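You operate a simulated robot arm through the tools that you are given. There is no shell and no other tool. Be economical: measure what you need, move in short steps, check, and stop when the job is done.

You run a simulated robot arm. Do the job below in one go: nothing can be reset, and whatever is moved stays where it is left.

Task
Stand the blue freewheel beside the thick shim. It goes on the side that lies toward x -0.1, y -1.0 (a direction in the base frame), with about 3 cm between them.

It is judged by the outcome, as a careful person would: the job done as asked, and still so three seconds after it is handed in. It fails if anything else is knocked over, pushed out of place, dropped, spilled or broken.

Robot
A 7-joint arm with a two-finger parallel gripper, fixed in place. Base frame: the origin is at the foot of the arm, x ahead of it, y to its left, z up; the work surface is at about z = 860. Readings come in mm, degrees, newtons and seconds.
With the tool pointing down near the work surface it reaches from about 300 to 700 mm from the base axis. Its first joint turns from -66.0 to 66.0 degrees. Payload 1.57 kg.
The tool frame sits at the grasp point between the pads (the TCP): z along the fingers, y along the line on which they close. The tips reach 30 mm beyond it. Largest opening 110 mm; finger width 24, thickness 12; the body of the gripper, 48 by 112 mm, starts 78 mm behind the TCP.
Orientation is that of the tool frame in the base frame, as a unit quaternion [x, y, z, w]. With the fingers straight down and closing along the base's y, the tool's x points along the base's -x, its y along +y and its z along -z.

Tools
- The arm moves only by the tool play_rows. Its argument "series" is one flat list of numbers, 7 for each row, row after row: the shift along the tool's x, y, z in mm, then the turn, a rotation vector about the tool's x, y, z in degrees, then the finger opening in mm, from 0 to 110. In form: [tx, ty, tz, rx, ry, rz, jaw, tx, ty, tz, rx, ry, rz, jaw, ...]. A call has 1 to 20 rows; each row shifts and turns the commanded pose from where the row before left it, along the tool's axes as they then stand. Rows are played at 5 a second. More than 50 mm and 8.6 degrees between two rows, or a gripper value outside its range, and nothing of the call is played. Where a pose cannot be reached the arm comes as near as it can. A force on the tool above 40 N (or 10 N above the force at the start of the call, whichever is more), or a blocked arm, ends the call early, and 0.2 s more pass. The fingers move at their own pace (about 108 mm/s each) and stop on an object; they squeeze with about 32 N. The grip force told is the motor's: it shows also when the fingers shut on nothing. Time passes only in rows, and 0.2 s behind the last, so rows that do not move let the fingers close. It gives the time, the measured TCP pose, the force on the tool (base axes), the opening and the grip force at its end, in the units of the frame above (readings bear some noise).
- Cameras (640 x 400 px; columns grow to the right, rows downward): "scene" is fixed at [146.5, -380.5, 1402.4]; the picture's right is [0.92, -0.40, 0.00], its down [-0.24, -0.54, -0.81] and it looks along [0.33, 0.74, -0.59] (base axes); focal length 368 px, centre (320, 200). "wrist" rides on the gripper at [-36, 0, -80] in the tool frame; the picture's right is [0.00, -1.00, 0.00], its down [0.97, 0.00, -0.24] and it looks along [0.24, 0.00, 0.97] (tool axes); focal length 218 px, centre (320, 200).
- grab_frame(camera): a new picture of that camera. It takes no simulated time.
- pixel_to_xyz(camera, pixels): for up to 12 pixels [column, row] of the newest picture of that camera ("zoom" is the newest enlarged one), the place [x, y, z] in the base frame of the surface seen there, good to about 2 mm. It takes no simulated time.
- close_up(camera, box): a new picture of the part [left, top, right, bottom] of that camera's present view, enlarged. It takes no simulated time.
- finish_job(): hands the job in; it is judged then, once.

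Work in short steps. Measure before you move; look again where a grasp or a placing could have gone wrong, and mend it. You have 60 turns and 20 pictures in all, those below and enlarged ones among them. Open the gripper and draw the arm clear of the work before you hand the job in, unless the task says otherwise; then end with one line.

The tools are called after "Request:" as name(argument=value, ...) on one line, values as JSON. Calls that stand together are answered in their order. play_rows: Moves the arm, as the interface text tells. Its arguments: {"type":"object","properties":{"series":{"type":"array"}},"required":["series"]} The other tools are called the same way: grab_frame (camera) takes a picture; pixel_to_xyz (camera, pixels) gives the place of the surface under pixels of a picture; close_up (camera, box) takes an enlarged picture of a part of a camera's view; finish_job () hands the job in.

At the start:

```text
time: 0.0
tool_pos: [324.4, 63.2, 1101.1]
ee_rot: [0.0, 1.0, 0.0, -0.001]
ft_force: [0.2, -0.3, -0.6]
gripper_width: 109.9
grasp_force: 0.0
```

scene: 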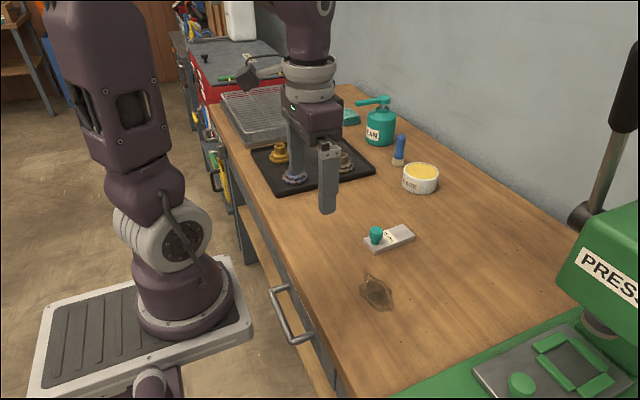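
wrist: 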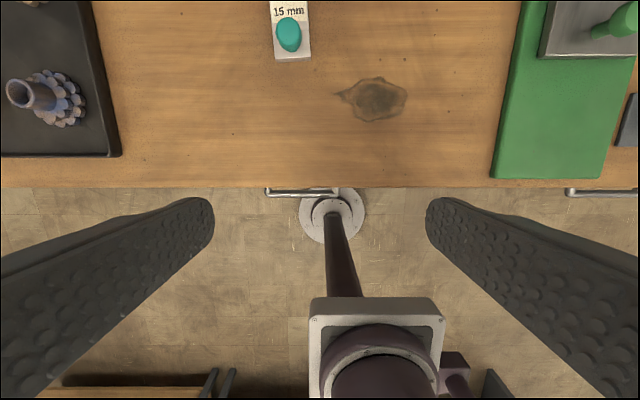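

The tray near (310,165) holds several parts; the blue freewheel may be at (295,178), and the shim with "15 mm" at (390,238). I take enlarged views of both.

Request:
close_up(camera="scene", box=[230, 80, 450, 218])

Request:
close_up(camera="scene", box=[330, 200, 460, 281])

```text
2.90 times, centred on (340, 149) of scene
```

zoom: 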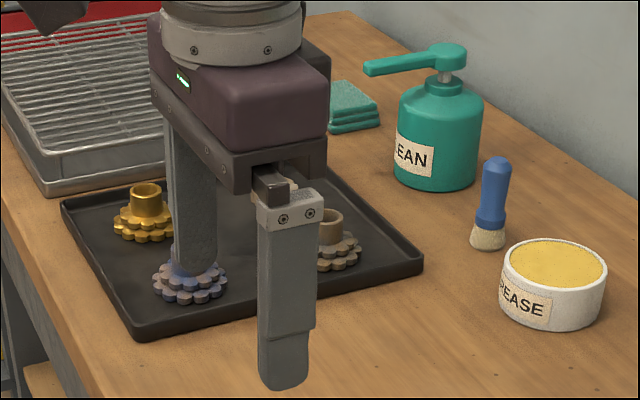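

```text
4.92 times, centred on (395, 240) of scene
```

zoom: 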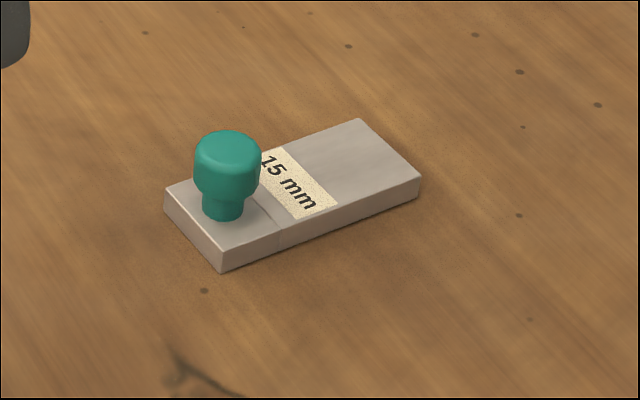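

I measure the shim corners in the zoom, and the freewheel in the wrist view (hub near (18,92), sprocket near (60,98)).

Request:
pixel_to_xyz(camera="zoom", pixels=[[166, 192], [222, 255], [418, 178], [358, 121], [221, 269], [227, 145], [420, 192], [205, 330]])

Request:
pixel_to_xyz(camera="wrist", pixels=[[10, 92], [28, 94], [18, 82], [18, 108], [75, 78], [82, 105], [62, 124], [48, 118], [100, 140], [115, 153], [18, 94], [375, 100]])

```text
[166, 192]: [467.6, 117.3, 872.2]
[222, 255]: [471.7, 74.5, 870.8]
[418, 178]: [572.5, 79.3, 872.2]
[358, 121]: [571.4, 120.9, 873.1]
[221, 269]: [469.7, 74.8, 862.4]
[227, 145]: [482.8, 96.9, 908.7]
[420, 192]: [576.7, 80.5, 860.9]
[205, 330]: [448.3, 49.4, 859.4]
```

```text
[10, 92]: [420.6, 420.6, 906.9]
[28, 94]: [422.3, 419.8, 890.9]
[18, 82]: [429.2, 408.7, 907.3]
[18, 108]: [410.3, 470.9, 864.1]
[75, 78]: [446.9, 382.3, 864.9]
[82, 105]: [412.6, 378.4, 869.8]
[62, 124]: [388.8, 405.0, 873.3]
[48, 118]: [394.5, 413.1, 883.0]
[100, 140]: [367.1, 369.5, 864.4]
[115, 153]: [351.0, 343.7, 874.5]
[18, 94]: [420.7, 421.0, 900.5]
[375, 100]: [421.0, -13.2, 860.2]
```

The shim spans about x 469–574, y 76–119, top 872. The freewheel is near (418, 408), so I move high above it to look straight down.

Request:
play_rows(series=[-13.2, 43.1, 0, 0, 0, 0, 110, -13.2, 43.1, 0, 0, 0, 0, 110, -13.2, 43.1, 0, 0, 0, 0, 110, -13.2, 43.1, 0, 0, 0, 0, 110, -13.2, 43.1, 0, 0, 0, 0, 110, -13.2, 43.1, 0, 0, 0, 0, 110, -13.2, 43.1, 0, 0, 0, 0, 110, -13.2, 43.1, 0, 0, 0, 0, 110, 0, 0, 0, 0, 0, 0, 110, 0, 0, 0, 0, 0, 0, 110])

Request:
grab_frame(camera="wrist")

```text
time: 2.2
tool_pos: [432.1, 402.6, 1103.9]
ee_rot: [0.0, 1.0, 0.001, 0.0]
ft_force: [-0.4, 0.3, -0.1]
gripper_width: 109.7
grasp_force: 0.1
```

```text
15 pictures are left
```

wrist: 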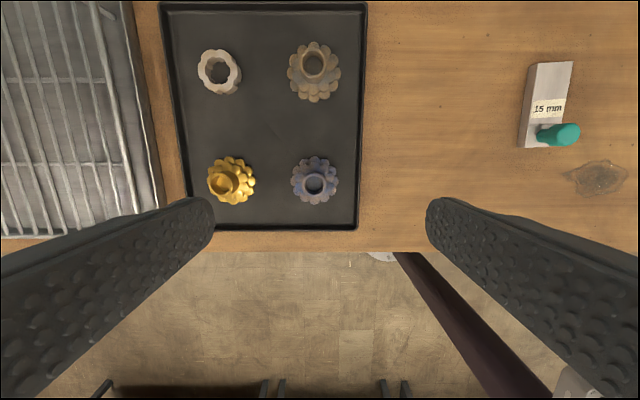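

The blue freewheel is at (315,180), with yellow, brown and white parts around it in the tray. I enlarge this for measuring.

Request:
close_up(camera="wrist", box=[255, 140, 375, 215])

Request:
grab_frame(camera="scene")

```text
5.33 times, centred on (315, 178) of wrist
```

zoom: 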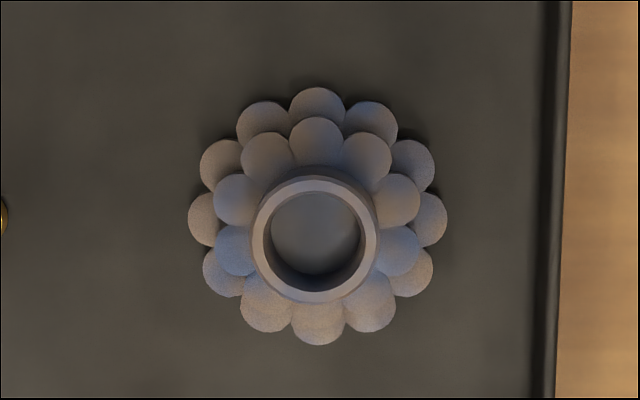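

```text
13 pictures are left
```

scene: 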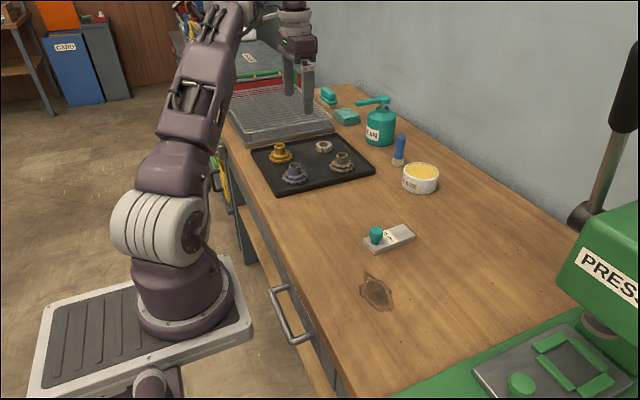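

Measuring the hub's rim, the outer teeth and the tray edge in the enlarged picture, as well as the neighbours.

Request:
pixel_to_xyz(camera="zoom", pixels=[[260, 238], [370, 238], [315, 184], [315, 295], [197, 218], [440, 218], [317, 95], [317, 338], [317, 140], [317, 238], [550, 238], [460, 300]])

Request:
pixel_to_xyz(camera="wrist", pixels=[[254, 187], [222, 184], [315, 100], [313, 62], [361, 180], [300, 230], [225, 168]])

```text
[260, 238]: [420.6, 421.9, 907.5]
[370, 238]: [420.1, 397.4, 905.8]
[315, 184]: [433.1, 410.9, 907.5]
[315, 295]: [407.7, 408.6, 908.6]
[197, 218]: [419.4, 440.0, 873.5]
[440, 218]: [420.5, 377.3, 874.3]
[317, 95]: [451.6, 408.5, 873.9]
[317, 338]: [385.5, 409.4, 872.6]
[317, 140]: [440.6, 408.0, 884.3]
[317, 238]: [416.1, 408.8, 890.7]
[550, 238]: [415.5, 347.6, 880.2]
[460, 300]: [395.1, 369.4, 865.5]
```

```text
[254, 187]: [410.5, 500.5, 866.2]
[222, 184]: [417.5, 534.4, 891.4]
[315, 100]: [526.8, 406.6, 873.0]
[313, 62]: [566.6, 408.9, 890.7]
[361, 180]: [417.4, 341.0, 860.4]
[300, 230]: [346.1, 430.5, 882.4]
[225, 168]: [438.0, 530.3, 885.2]
```

The hub is about 29 mm across at (420, 409), rim z≈908, with the sprocket top at z≈884 and outer radius ≈33. I'll grip the hub: first line up above it at TCP z≈960.

Request:
play_rows(series=[4, 2.2, 36, 0, 0, 0, 70, 4, 2.2, 36, 0, 0, 0, 70, 4, 2.2, 36, 0, 0, 0, 70, 0, 0, 36, 0, 0, 0, 70, 0, 0, 0, 0, 0, 0, 70, 0, 0, 0, 0, 0, 0, 70])

Request:
grab_frame(camera="wrist")

```text
time: 3.6
tool_pos: [422.1, 411.9, 959.8]
ee_rot: [0.0, 1.0, 0.0, 0.0]
ft_force: [-0.3, 0.4, -1.0]
gripper_width: 70.0
grasp_force: 0.1
```

```text
12 pictures are left
```

wrist: 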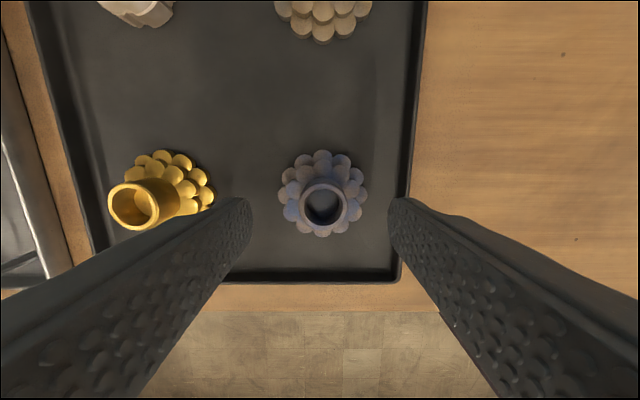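

The rim is at (323,203), slightly right of centre. I remeasure it before descending.

Request:
pixel_to_xyz(camera="wrist", pixels=[[302, 203], [345, 203], [324, 183], [324, 224], [323, 165], [355, 190], [292, 190]])

```text
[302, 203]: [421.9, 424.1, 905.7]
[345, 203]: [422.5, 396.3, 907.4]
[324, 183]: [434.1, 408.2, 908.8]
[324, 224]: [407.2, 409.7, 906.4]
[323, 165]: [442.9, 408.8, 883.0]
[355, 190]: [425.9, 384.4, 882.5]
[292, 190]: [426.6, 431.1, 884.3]
```

The hub centre is (421, 409.5). I shift slightly, descend to TCP z≈919 (tips ≈889, above the 884 sprocket) and close.

Request:
play_rows(series=[1, -2, 20, 0, 0, 0, 70, 0, 0, 21, 0, 0, 0, 70, 0, 0, 0, 0, 0, 0, 70, 0, 0, 0, 0, 0, 0, 70])

```text
time: 4.6
tool_pos: [420.6, 410.8, 916.1]
ee_rot: [0.0, 1.0, 0.0, 0.0]
ft_force: [-0.6, -0.6, -0.1]
gripper_width: 70.1
grasp_force: 0.0
```

TCP is at z 916 (tips 886), so I rise 1.5 mm and close on the hub.

Request:
play_rows(series=[0, -1, -1.5, 0, 0, 0, 50, 0, 0, 0, 0, 0, 0, 36, 0, 0, 0, 0, 0, 0, 20, 0, 0, 0, 0, 0, 0, 20, 0, 0, 0, 0, 0, 0, 20])

```text
time: 5.8
tool_pos: [420.5, 410.5, 917.1]
ee_rot: [0.0, 1.0, 0.0, -0.001]
ft_force: [0.1, -1.4, 0.5]
gripper_width: 31.7
grasp_force: 32.1
```

The fingers stopped at 31.7 mm with 32 N, which fits the hub. I lift straight up.

Request:
play_rows(series=[0, 0, -10, 0, 0, 0, 20, 0, 0, -25, 0, 0, 0, 20, 0, 0, -35, 0, 0, 0, 20, 0, 0, -30, 0, 0, 0, 20, 0, 0, 0, 0, 0, 0, 20, 0, 0, 0, 0, 0, 0, 20])

Request:
grab_frame(camera="wrist")

Request:
grab_frame(camera="scene")

```text
time: 7.2
tool_pos: [417.0, 411.7, 1015.7]
ee_rot: [0.0, 1.0, 0.0, 0.0]
ft_force: [0.6, 1.0, -2.4]
gripper_width: 31.6
grasp_force: 32.4
```

```text
11 pictures are left
```

wrist: 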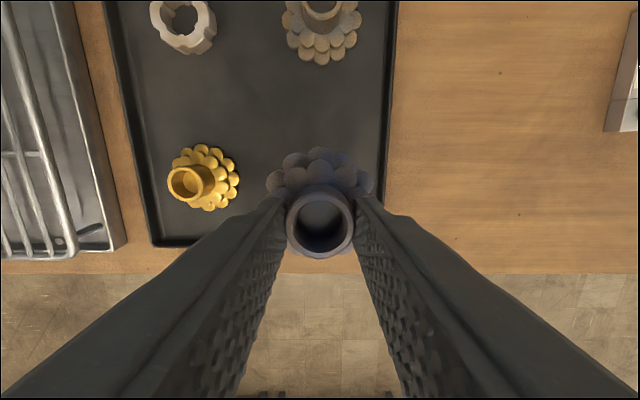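

```text
10 pictures are left
```

scene: 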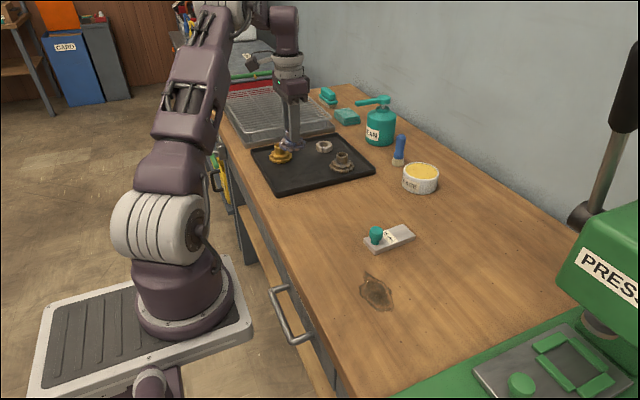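

The freewheel is held level at the pads. I carry it at this height (its bottom ≈ z 963, above the knob at 909) to above (513, 13.5), which leaves 30 mm between the shim edge y≈76.5 and the 33 mm radius.

Request:
play_rows(series=[-4, -15, 0, 0, 0, 0, 20, -8, -30, 0, 0, 0, 0, 20, -9.6, -40, 0, 0, 0, 0, 20, -9.6, -40, 0, 0, 0, 0, 20, -9.6, -40, 0, 0, 0, 0, 20, -9.6, -40, 0, 0, 0, 0, 20, -9.6, -40, 0, 0, 0, 0, 20, -9.6, -40, 0, 0, 0, 0, 20, -9.6, -40, 0, 0, 0, 0, 20, -8, -35, 0, 0, 0, 0, 20, -6, -25, 0, 0, 0, 0, 20, -2, -12, 0, 0, 0, 0, 20, 0, 0, 0, 0, 0, 0, 20, 0, 0, 0, 0, 0, 0, 20])

Request:
close_up(camera="scene", box=[330, 150, 490, 250])

```text
time: 10.2
tool_pos: [513.2, 14.3, 1016.1]
ee_rot: [0.0, 1.0, 0.0, 0.0]
ft_force: [-0.8, 0.6, -4.2]
gripper_width: 31.7
grasp_force: 31.9
```

```text
4.00 times, centred on (410, 200) of scene
```

zoom: 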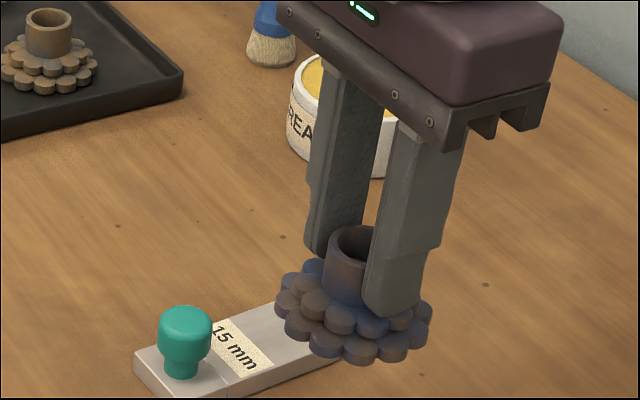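

It hangs level. I descend to about z 920, leaving roughly 7 mm, and check.

Request:
play_rows(series=[0, 0, 30, 0, 0, 0, 20, 0, 0, 30, 0, 0, 0, 20, 0, 0, 25, 0, 0, 0, 20, 0, 0, 11, 0, 0, 0, 20, 0, 0, 0, 0, 0, 0, 20, 0, 0, 0, 0, 0, 0, 20])

Request:
close_up(camera="scene", box=[350, 190, 510, 290])

```text
time: 11.6
tool_pos: [514.1, 13.7, 922.4]
ee_rot: [0.0, 1.0, 0.0, 0.0]
ft_force: [0.0, 0.0, -2.6]
gripper_width: 31.6
grasp_force: 31.9
```

```text
4.00 times, centred on (430, 240) of scene
```

zoom: 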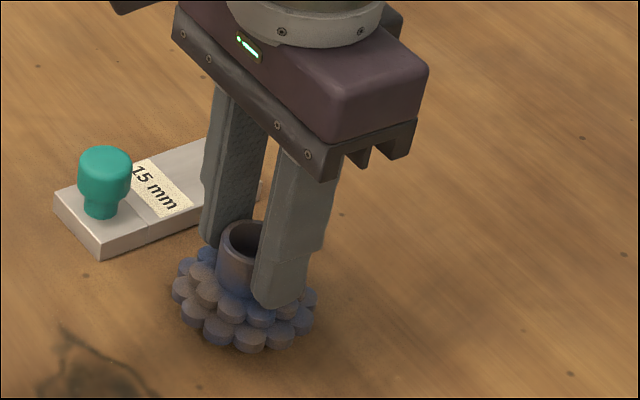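

The position and spacing look right. I lower in small steps until contact shows in the force.

Request:
play_rows(series=[0, 0, 3, 0, 0, 0, 20, 0, 0, 2, 0, 0, 0, 20, 0, 0, 2, 0, 0, 0, 20, 0, 0, 1, 0, 0, 0, 20, 0, 0, 0, 0, 0, 0, 20])

Request:
pixel_to_xyz(camera="zoom", pixels=[[246, 345], [192, 322], [205, 253], [180, 290], [245, 225]])

```text
time: 12.8
tool_pos: [514.2, 13.5, 913.5]
ee_rot: [0.0, 1.0, -0.001, 0.0]
ft_force: [-0.6, 0.8, -2.6]
gripper_width: 31.9
grasp_force: 31.8
```

```text
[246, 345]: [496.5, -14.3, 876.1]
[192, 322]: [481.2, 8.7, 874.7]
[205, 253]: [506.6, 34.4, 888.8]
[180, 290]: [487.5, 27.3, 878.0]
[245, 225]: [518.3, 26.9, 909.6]
```

No contact yet at z 913.5 (force still −2.6 N). I step down further in 0.7 mm steps.

Request:
play_rows(series=[0, 0, 0.7, 0, 0, 0, 20, 0, 0, 0.7, 0, 0, 0, 20, 0, 0, 0, 0, 0, 0, 20])

```text
time: 13.6
tool_pos: [513.3, 14.2, 911.1]
ee_rot: [0.0, 1.0, -0.001, 0.001]
ft_force: [0.6, 0.7, 17.9]
gripper_width: 31.8
grasp_force: 31.7
```

Force rose to +18 N, so it stands on the bench. I ease up half a millimetre and open the fingers to 60, keeping them clear of the shim.

Request:
play_rows(series=[0, 0, -0.5, 0, 0, 0, 20, 0, 0, 0, 0, 0, 0, 36, 0, 0, 0, 0, 0, 0, 60, 0, 0, 0, 0, 0, 0, 60, 0, 0, -20, 0, 0, 0, 60, 0, 0, -35, 0, 0, 0, 60, 0, 0, -45, 0, 0, 0, 60, 0, 0, -45, 0, 0, 0, 60, 0, 0, 0, 0, 0, 0, 60])

Request:
grab_frame(camera="wrist")

Request:
close_up(camera="scene", box=[350, 190, 510, 290])

```text
time: 15.6
tool_pos: [513.3, 14.1, 1057.9]
ee_rot: [0.0, 1.0, 0.0, 0.0]
ft_force: [0.1, -0.5, -0.3]
gripper_width: 59.9
grasp_force: 0.1
```

```text
7 pictures are left
```

wrist: 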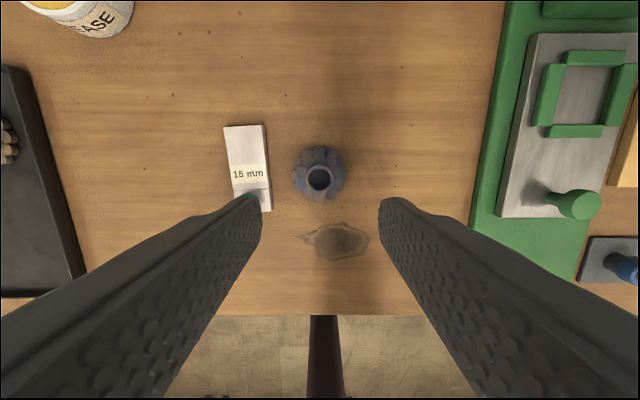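

```text
4.00 times, centred on (430, 240) of scene
```

zoom: 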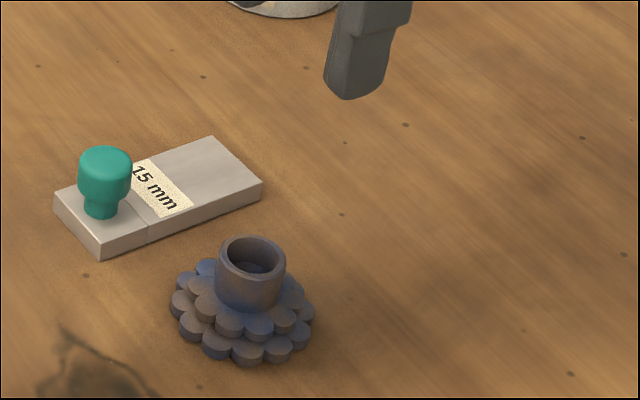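

The freewheel stands upright at (320,175) in the wrist view, with the shim's edge at about (268,170). I measure the gap.

Request:
pixel_to_xyz(camera="wrist", pixels=[[264, 140], [266, 160], [268, 178], [270, 205], [294, 165], [295, 178], [345, 165], [320, 149]])

Request:
pixel_to_xyz(camera="zoom", pixels=[[222, 255], [252, 302], [283, 262], [254, 239], [148, 225], [208, 262]])

```text
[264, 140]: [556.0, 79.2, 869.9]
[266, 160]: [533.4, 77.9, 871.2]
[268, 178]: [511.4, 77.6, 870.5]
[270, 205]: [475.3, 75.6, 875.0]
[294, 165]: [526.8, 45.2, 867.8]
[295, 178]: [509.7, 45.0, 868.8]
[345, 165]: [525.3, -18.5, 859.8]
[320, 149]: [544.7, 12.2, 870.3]
```

```text
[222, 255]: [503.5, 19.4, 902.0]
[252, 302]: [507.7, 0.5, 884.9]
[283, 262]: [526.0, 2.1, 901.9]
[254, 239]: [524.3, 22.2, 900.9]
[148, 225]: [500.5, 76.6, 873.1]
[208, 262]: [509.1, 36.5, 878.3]
```

The gap is about 31 mm and the freewheel is upright; the shim hasn't moved. I raise the arm further and let it settle.

Request:
play_rows(series=[10, 0, -40, 0, 0, 0, 60, 20, 0, -20, 0, 0, 0, 60, 0, 0, 0, 0, 0, 0, 60, 0, 0, 0, 0, 0, 0, 60])

Request:
grab_frame(camera="scene")

```text
time: 16.6
tool_pos: [485.4, 14.4, 1119.4]
ee_rot: [0.0, 1.0, -0.001, 0.0]
ft_force: [0.6, 0.4, 0.6]
gripper_width: 60.2
grasp_force: 0.1
```

```text
5 pictures are left
```

scene: 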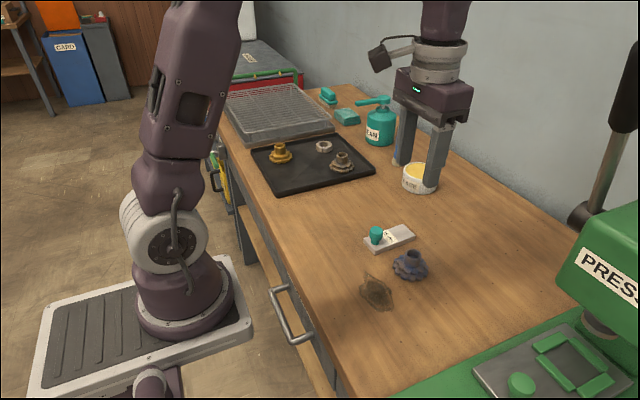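

The picture shows the freewheel standing at (411,264) beside the shim, with everything else undisturbed and the arm clear. I hand the job in.

Request:
finish_job()

```text
The job is handed in.
```

The blue freewheel is standing upright beside the thick shim, on its -y side, about 31 mm away; nothing else was moved.
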